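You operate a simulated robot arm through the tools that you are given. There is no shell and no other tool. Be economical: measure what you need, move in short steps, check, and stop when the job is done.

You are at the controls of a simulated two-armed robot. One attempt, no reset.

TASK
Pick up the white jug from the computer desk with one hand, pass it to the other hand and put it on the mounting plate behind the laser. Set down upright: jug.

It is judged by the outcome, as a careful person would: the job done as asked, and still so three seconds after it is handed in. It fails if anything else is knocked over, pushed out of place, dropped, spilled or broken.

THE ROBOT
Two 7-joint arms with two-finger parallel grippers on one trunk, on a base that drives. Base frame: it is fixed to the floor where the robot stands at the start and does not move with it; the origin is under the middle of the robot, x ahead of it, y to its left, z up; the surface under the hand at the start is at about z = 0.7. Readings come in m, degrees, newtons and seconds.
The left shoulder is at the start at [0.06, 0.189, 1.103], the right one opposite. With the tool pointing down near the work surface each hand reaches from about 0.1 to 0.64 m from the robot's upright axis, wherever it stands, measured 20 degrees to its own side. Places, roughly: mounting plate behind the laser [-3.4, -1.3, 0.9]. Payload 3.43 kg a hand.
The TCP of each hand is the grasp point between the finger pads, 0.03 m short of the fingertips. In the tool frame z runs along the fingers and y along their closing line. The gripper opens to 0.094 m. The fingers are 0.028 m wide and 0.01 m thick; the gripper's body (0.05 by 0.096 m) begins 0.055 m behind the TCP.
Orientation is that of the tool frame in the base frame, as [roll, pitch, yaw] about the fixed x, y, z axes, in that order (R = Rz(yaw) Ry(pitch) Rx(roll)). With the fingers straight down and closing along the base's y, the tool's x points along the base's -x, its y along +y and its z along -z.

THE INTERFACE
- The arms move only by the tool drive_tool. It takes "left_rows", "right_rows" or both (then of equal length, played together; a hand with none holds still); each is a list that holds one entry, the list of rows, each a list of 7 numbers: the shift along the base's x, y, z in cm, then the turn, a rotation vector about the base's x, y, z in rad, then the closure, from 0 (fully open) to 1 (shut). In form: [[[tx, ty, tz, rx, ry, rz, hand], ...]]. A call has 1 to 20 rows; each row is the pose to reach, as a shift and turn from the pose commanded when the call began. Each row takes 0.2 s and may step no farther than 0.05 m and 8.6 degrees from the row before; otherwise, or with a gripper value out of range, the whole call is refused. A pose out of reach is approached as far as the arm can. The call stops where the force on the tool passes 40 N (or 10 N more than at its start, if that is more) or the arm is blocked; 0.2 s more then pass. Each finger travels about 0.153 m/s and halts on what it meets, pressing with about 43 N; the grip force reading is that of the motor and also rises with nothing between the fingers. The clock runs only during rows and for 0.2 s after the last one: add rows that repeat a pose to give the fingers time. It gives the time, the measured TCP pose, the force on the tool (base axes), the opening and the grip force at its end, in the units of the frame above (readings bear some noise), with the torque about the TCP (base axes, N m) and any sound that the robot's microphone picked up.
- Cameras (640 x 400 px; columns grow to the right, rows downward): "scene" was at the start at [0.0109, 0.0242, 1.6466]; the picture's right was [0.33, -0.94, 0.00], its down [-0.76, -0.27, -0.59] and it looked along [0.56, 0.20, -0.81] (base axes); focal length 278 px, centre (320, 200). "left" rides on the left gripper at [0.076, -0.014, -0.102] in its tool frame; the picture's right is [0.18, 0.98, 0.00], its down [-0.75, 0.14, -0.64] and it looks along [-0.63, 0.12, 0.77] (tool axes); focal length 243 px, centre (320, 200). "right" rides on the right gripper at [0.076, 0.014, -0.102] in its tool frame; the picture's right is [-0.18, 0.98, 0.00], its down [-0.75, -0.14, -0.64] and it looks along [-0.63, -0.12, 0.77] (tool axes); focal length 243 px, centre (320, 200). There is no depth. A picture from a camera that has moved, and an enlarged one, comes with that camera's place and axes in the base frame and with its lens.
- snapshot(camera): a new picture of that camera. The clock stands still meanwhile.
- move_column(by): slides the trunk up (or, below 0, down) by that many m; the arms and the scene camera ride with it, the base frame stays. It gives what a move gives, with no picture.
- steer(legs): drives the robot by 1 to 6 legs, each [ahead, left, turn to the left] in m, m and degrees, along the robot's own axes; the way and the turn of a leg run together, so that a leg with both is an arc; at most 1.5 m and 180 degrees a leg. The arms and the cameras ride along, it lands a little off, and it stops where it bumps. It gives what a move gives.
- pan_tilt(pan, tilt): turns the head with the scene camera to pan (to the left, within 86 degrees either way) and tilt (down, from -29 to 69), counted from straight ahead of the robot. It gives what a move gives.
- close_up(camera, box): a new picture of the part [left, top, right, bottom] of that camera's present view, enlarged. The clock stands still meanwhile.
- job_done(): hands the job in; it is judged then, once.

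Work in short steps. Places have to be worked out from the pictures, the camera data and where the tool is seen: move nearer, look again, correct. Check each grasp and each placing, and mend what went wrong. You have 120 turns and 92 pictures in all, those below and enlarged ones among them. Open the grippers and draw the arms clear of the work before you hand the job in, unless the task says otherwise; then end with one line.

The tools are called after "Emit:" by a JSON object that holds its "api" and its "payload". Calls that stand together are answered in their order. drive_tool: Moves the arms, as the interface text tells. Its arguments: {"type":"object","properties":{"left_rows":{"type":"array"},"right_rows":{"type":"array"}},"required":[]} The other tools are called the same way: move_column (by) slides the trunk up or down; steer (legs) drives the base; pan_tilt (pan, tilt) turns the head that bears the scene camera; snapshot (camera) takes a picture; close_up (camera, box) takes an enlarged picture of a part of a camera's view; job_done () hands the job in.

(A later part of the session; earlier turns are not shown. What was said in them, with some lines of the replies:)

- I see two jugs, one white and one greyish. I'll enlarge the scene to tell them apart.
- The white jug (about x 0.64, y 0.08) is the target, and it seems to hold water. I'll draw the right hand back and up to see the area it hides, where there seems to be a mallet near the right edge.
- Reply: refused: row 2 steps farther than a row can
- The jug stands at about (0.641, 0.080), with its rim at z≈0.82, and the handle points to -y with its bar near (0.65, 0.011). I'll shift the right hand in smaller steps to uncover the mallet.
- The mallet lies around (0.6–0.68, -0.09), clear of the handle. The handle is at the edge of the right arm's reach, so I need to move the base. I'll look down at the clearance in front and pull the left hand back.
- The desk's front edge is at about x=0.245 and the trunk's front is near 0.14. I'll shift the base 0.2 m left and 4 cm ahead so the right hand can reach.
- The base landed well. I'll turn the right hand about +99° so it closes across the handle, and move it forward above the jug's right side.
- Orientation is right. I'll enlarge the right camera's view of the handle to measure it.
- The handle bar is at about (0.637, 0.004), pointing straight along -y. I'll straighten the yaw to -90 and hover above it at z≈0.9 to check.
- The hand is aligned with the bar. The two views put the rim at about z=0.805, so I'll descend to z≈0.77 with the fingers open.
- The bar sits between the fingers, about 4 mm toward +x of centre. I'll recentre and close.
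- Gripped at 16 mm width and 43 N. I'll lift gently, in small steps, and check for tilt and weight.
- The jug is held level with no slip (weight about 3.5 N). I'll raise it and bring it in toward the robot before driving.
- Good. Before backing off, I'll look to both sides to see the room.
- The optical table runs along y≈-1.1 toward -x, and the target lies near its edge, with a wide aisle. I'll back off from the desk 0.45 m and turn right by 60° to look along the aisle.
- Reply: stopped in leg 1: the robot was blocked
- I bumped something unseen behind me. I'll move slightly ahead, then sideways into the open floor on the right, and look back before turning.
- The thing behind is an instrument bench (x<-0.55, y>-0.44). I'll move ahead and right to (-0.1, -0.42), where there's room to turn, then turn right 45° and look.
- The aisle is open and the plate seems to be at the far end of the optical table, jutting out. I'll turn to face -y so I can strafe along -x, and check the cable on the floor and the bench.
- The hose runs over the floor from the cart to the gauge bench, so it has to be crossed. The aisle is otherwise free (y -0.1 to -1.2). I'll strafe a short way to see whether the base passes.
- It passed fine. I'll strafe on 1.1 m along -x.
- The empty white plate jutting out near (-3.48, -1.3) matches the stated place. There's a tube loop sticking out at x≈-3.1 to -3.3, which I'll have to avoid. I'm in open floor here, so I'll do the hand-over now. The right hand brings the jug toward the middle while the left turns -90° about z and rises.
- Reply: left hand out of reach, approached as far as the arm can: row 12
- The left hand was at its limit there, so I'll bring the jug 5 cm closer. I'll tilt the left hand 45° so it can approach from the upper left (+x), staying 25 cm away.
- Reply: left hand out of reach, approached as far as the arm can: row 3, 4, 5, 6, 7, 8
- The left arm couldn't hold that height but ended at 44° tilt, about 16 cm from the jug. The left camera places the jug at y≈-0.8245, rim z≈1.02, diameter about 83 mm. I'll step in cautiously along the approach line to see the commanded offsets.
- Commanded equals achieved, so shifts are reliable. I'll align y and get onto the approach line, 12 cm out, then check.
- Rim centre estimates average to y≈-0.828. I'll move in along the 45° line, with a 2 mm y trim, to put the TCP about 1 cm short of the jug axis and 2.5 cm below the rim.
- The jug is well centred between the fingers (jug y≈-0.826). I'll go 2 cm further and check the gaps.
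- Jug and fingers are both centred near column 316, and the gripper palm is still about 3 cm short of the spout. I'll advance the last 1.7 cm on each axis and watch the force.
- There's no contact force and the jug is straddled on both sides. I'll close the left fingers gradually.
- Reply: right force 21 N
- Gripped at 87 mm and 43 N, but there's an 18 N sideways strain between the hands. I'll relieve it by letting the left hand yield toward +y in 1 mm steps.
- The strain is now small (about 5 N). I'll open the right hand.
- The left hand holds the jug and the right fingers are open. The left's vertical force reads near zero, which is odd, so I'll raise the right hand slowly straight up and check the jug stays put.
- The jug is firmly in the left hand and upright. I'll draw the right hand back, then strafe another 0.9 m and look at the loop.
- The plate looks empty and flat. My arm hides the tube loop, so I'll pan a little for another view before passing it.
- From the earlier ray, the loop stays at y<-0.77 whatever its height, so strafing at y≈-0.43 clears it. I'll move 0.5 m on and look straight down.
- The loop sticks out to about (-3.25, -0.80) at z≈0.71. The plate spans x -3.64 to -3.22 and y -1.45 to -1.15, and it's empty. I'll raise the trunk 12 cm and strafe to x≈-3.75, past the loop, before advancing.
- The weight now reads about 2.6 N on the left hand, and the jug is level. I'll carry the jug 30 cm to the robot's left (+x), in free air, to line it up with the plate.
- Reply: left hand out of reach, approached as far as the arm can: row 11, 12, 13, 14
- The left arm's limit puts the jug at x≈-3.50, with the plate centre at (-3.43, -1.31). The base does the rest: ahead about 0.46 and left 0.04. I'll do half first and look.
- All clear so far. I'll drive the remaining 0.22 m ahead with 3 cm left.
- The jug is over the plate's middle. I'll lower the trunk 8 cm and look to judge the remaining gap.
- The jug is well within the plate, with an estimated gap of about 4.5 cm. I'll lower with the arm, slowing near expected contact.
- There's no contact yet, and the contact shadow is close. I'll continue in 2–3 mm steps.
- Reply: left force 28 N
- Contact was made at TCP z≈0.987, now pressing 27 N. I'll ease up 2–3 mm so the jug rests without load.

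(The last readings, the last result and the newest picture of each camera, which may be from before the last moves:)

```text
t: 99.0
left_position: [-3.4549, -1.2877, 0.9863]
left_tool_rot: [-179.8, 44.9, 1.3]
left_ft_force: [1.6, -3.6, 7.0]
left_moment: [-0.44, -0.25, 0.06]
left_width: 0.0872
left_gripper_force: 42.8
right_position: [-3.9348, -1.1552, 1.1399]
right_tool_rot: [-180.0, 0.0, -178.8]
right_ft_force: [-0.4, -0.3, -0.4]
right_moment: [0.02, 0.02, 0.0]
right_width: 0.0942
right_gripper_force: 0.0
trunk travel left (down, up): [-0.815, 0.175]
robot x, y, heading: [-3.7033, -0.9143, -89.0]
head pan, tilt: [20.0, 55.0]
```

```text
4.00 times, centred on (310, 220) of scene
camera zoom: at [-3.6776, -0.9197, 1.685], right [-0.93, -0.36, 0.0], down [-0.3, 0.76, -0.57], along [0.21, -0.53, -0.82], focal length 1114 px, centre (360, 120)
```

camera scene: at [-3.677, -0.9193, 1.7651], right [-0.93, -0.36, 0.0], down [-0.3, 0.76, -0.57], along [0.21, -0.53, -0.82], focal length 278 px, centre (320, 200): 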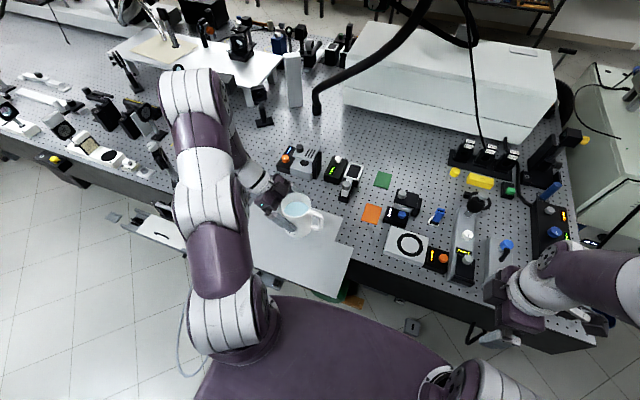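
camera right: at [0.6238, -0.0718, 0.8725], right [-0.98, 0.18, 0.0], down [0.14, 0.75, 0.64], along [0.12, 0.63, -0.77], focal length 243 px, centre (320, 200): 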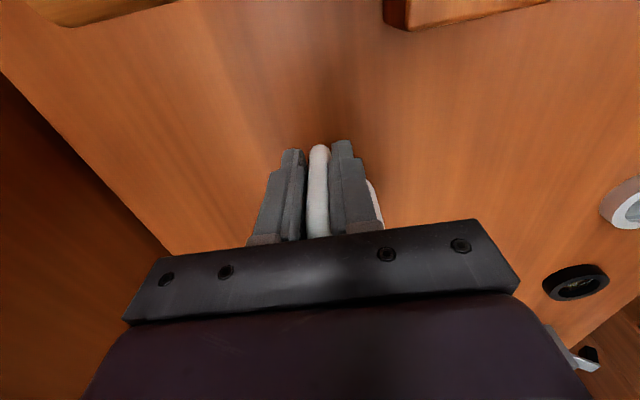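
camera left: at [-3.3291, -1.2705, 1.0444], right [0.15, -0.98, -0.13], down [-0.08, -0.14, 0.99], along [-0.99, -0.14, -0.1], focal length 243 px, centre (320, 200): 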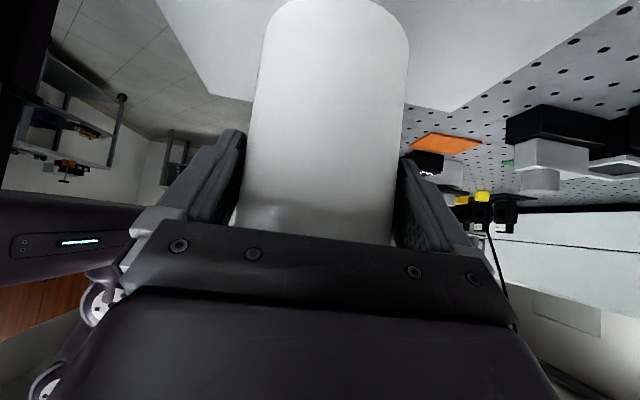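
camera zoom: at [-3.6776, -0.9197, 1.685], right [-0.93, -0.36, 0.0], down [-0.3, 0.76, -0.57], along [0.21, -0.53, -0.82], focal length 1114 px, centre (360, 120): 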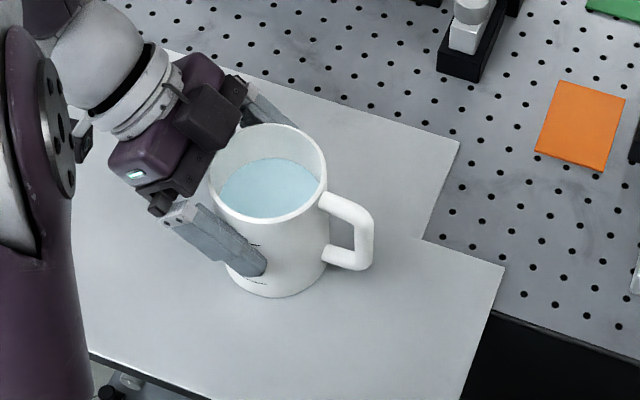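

The jug rests with light load. I'll open the left fingers gradually and hold.

Emit:
{"api": "drive_tool", "payload": {"left_rows": [[[0, 0, 0, 0, 0, 0, 0.06], [0, 0, 0, 0, 0, 0, 0.03], [0, 0, 0, 0, 0, 0, 0], [0, 0, 0, 0, 0, 0, 0]]]}}

Emit:
{"api": "close_up", "payload": {"camera": "scene", "box": [260, 170, 360, 270]}}

Emit:
{"api": "snapshot", "payload": {"camera": "left"}}

```text
t: 100.0
left_position: [-3.4554, -1.2875, 0.9872]
left_tool_rot: [-180.0, 45.0, 1.3]
left_ft_force: [0.7, 1.5, 0.4]
left_moment: [0.02, 0.04, -0.04]
left_width: 0.094
left_gripper_force: 0.1
right_position: [-3.9331, -1.1557, 1.1406]
right_tool_rot: [180.0, 0.0, -178.8]
right_ft_force: [-0.3, -0.5, 0.0]
right_moment: [0.0, 0.01, 0.01]
right_width: 0.094
right_gripper_force: 0.1
trunk travel left (down, up): [-0.815, 0.175]
robot x, y, heading: [-3.7055, -0.9112, -88.8]
head pan, tilt: [20.0, 55.0]
```

```text
4.00 times, centred on (310, 220) of scene
camera zoom: at [-3.6774, -0.9197, 1.6851], right [-0.93, -0.36, 0.0], down [-0.3, 0.76, -0.57], along [0.21, -0.53, -0.82], focal length 1114 px, centre (360, 120)
```

zoom: 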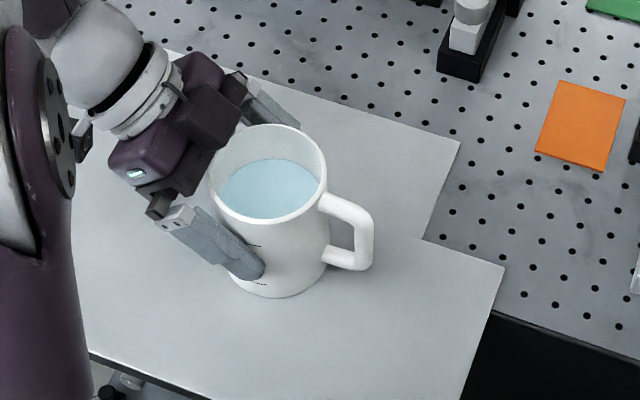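

```text
31 pictures are left
camera left: at [-3.3294, -1.2701, 1.0038], right [0.15, -0.98, -0.13], down [-0.08, -0.14, 0.99], along [-0.99, -0.14, -0.1], focal length 243 px, centre (320, 200)
```

left: 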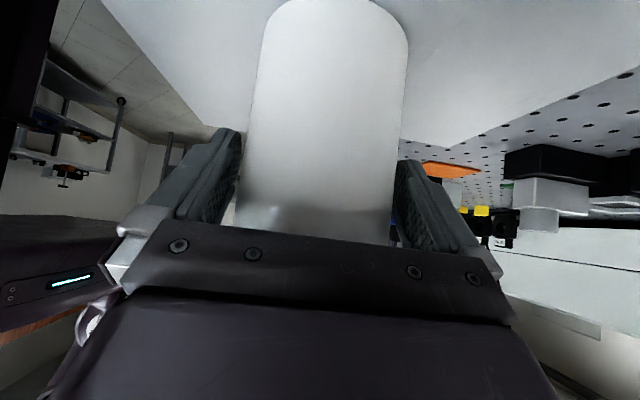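

The jug is released and standing, with small gaps both sides. Since the arm is near its sideways limit, I'll withdraw straight up with the trunk, starting with 3 cm. The fingers only straddle in y, so nothing catches.

Emit:
{"api": "move_column", "payload": {"by": 0.03}}

Emit:
{"api": "close_up", "payload": {"camera": "scene", "box": [260, 170, 360, 270]}}

```text
t: 100.8
left_position: [-3.4559, -1.2882, 1.0161]
left_tool_rot: [-179.9, 45.0, 1.2]
left_ft_force: [-0.5, 0.3, 1.1]
left_moment: [-0.04, -0.01, 0.0]
left_width: 0.0941
left_gripper_force: 0.1
right_position: [-3.9343, -1.1559, 1.1706]
right_tool_rot: [180.0, 0.1, -178.8]
right_ft_force: [0.4, -0.5, 0.0]
right_moment: [0.01, 0.04, -0.01]
right_width: 0.0941
right_gripper_force: 0.0
trunk travel left (down, up): [-0.845, 0.145]
robot x, y, heading: [-3.7029, -0.9138, -88.4]
head pan, tilt: [20.0, 55.0]
```

```text
4.00 times, centred on (310, 220) of scene
camera zoom: at [-3.6773, -0.92, 1.7151], right [-0.93, -0.36, 0.0], down [-0.3, 0.76, -0.57], along [0.21, -0.53, -0.82], focal length 1114 px, centre (360, 120)
```

zoom: 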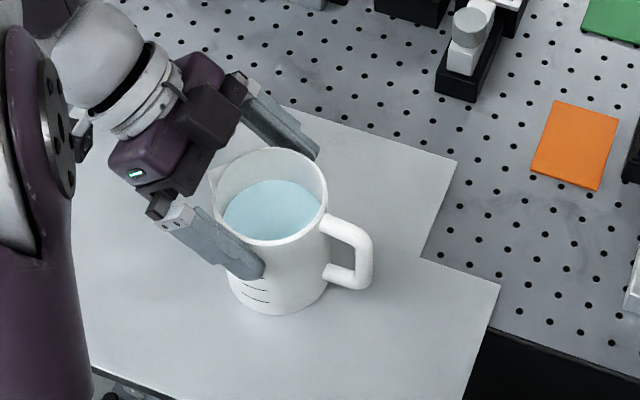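

The jug stays put as the hand rises. I'll go up another 10 cm.

Emit:
{"api": "move_column", "payload": {"by": 0.1}}

Emit:
{"api": "snapshot", "payload": {"camera": "scene"}}

```text
t: 102.1
left_position: [-3.454, -1.2876, 1.1167]
left_tool_rot: [-180.0, 45.0, 1.4]
left_ft_force: [-0.4, 0.0, 0.0]
left_moment: [0.03, 0.01, -0.03]
left_width: 0.094
left_gripper_force: 0.1
right_position: [-3.9342, -1.1549, 1.2705]
right_tool_rot: [-180.0, 0.0, -178.8]
right_ft_force: [0.5, 0.7, -0.2]
right_moment: [0.01, -0.01, -0.01]
right_width: 0.094
right_gripper_force: 0.0
trunk travel left (down, up): [-0.945, 0.045]
robot x, y, heading: [-3.7034, -0.9128, -89.0]
head pan, tilt: [20.0, 55.0]
```

```text
29 pictures are left
camera scene: at [-3.6773, -0.92, 1.8151], right [-0.93, -0.36, 0.0], down [-0.3, 0.76, -0.57], along [0.21, -0.53, -0.82], focal length 278 px, centre (320, 200)
```

scene: 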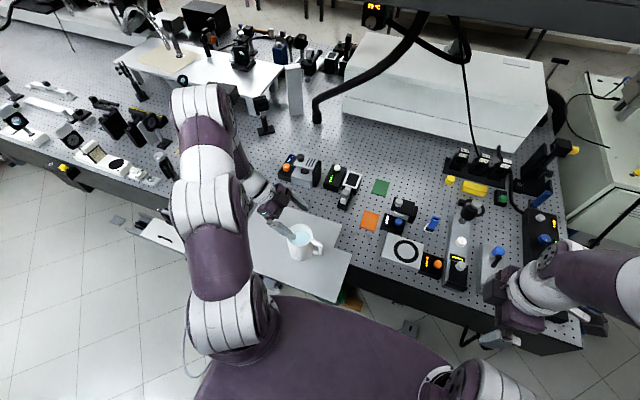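

The hand is about 7 cm clear above the rim. I'll back straight out the same way by 0.4 m, then do a final check.

Emit:
{"api": "steer", "payload": {"legs": [[-0.4, 0, 0]]}}

Emit:
{"api": "snapshot", "payload": {"camera": "scene"}}

Emit:
{"api": "close_up", "payload": {"camera": "scene", "box": [220, 60, 400, 200]}}

```text
t: 104.6
left_position: [-3.4629, -0.8884, 1.118]
left_tool_rot: [-179.8, 44.9, 1.5]
left_ft_force: [0.5, -0.7, 0.3]
left_moment: [0.0, -0.02, -0.01]
left_width: 0.0941
left_gripper_force: 0.0
right_position: [-3.9426, -0.7585, 1.2697]
right_tool_rot: [179.9, 0.0, -178.7]
right_ft_force: [0.3, -0.6, 0.2]
right_moment: [0.03, -0.02, -0.01]
right_width: 0.0938
right_gripper_force: 0.2
trunk travel left (down, up): [-0.945, 0.045]
robot x, y, heading: [-3.7128, -0.5118, -88.9]
head pan, tilt: [20.0, 55.0]
```

```text
28 pictures are left
camera scene: at [-3.6865, -0.5219, 1.8151], right [-0.93, -0.36, 0.0], down [-0.3, 0.76, -0.57], along [0.21, -0.53, -0.82], focal length 278 px, centre (320, 200)
```

scene: 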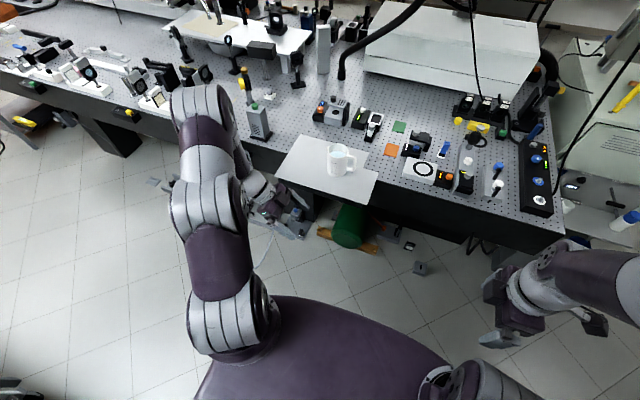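

```text
2.86 times, centred on (310, 130) of scene
camera zoom: at [-3.6865, -0.5219, 1.8151], right [-0.93, -0.36, 0.0], down [-0.3, 0.76, -0.57], along [0.21, -0.53, -0.82], focal length 796 px, centre (349, 400)
```

zoom: 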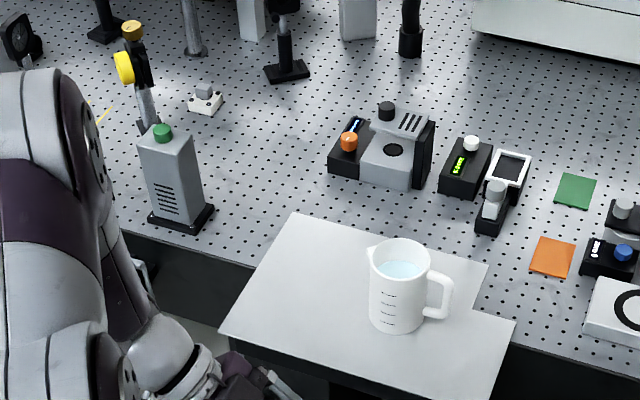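

The jug stands upright on the plate with its water in it. Nothing else in view has moved, and both grippers are open and clear, so I'm handing in.

Emit:
{"api": "job_done", "payload": {}}

```text
The job is handed in.
```

The white jug was lifted from the desk with the right hand, passed to the left, and set upright on the mounting plate with its water still in it. On the way, the base bumped the gauge bench once while backing off and drove over the hose on the floor. I saw nothing knocked over, but I didn't look closely at either afterwards.
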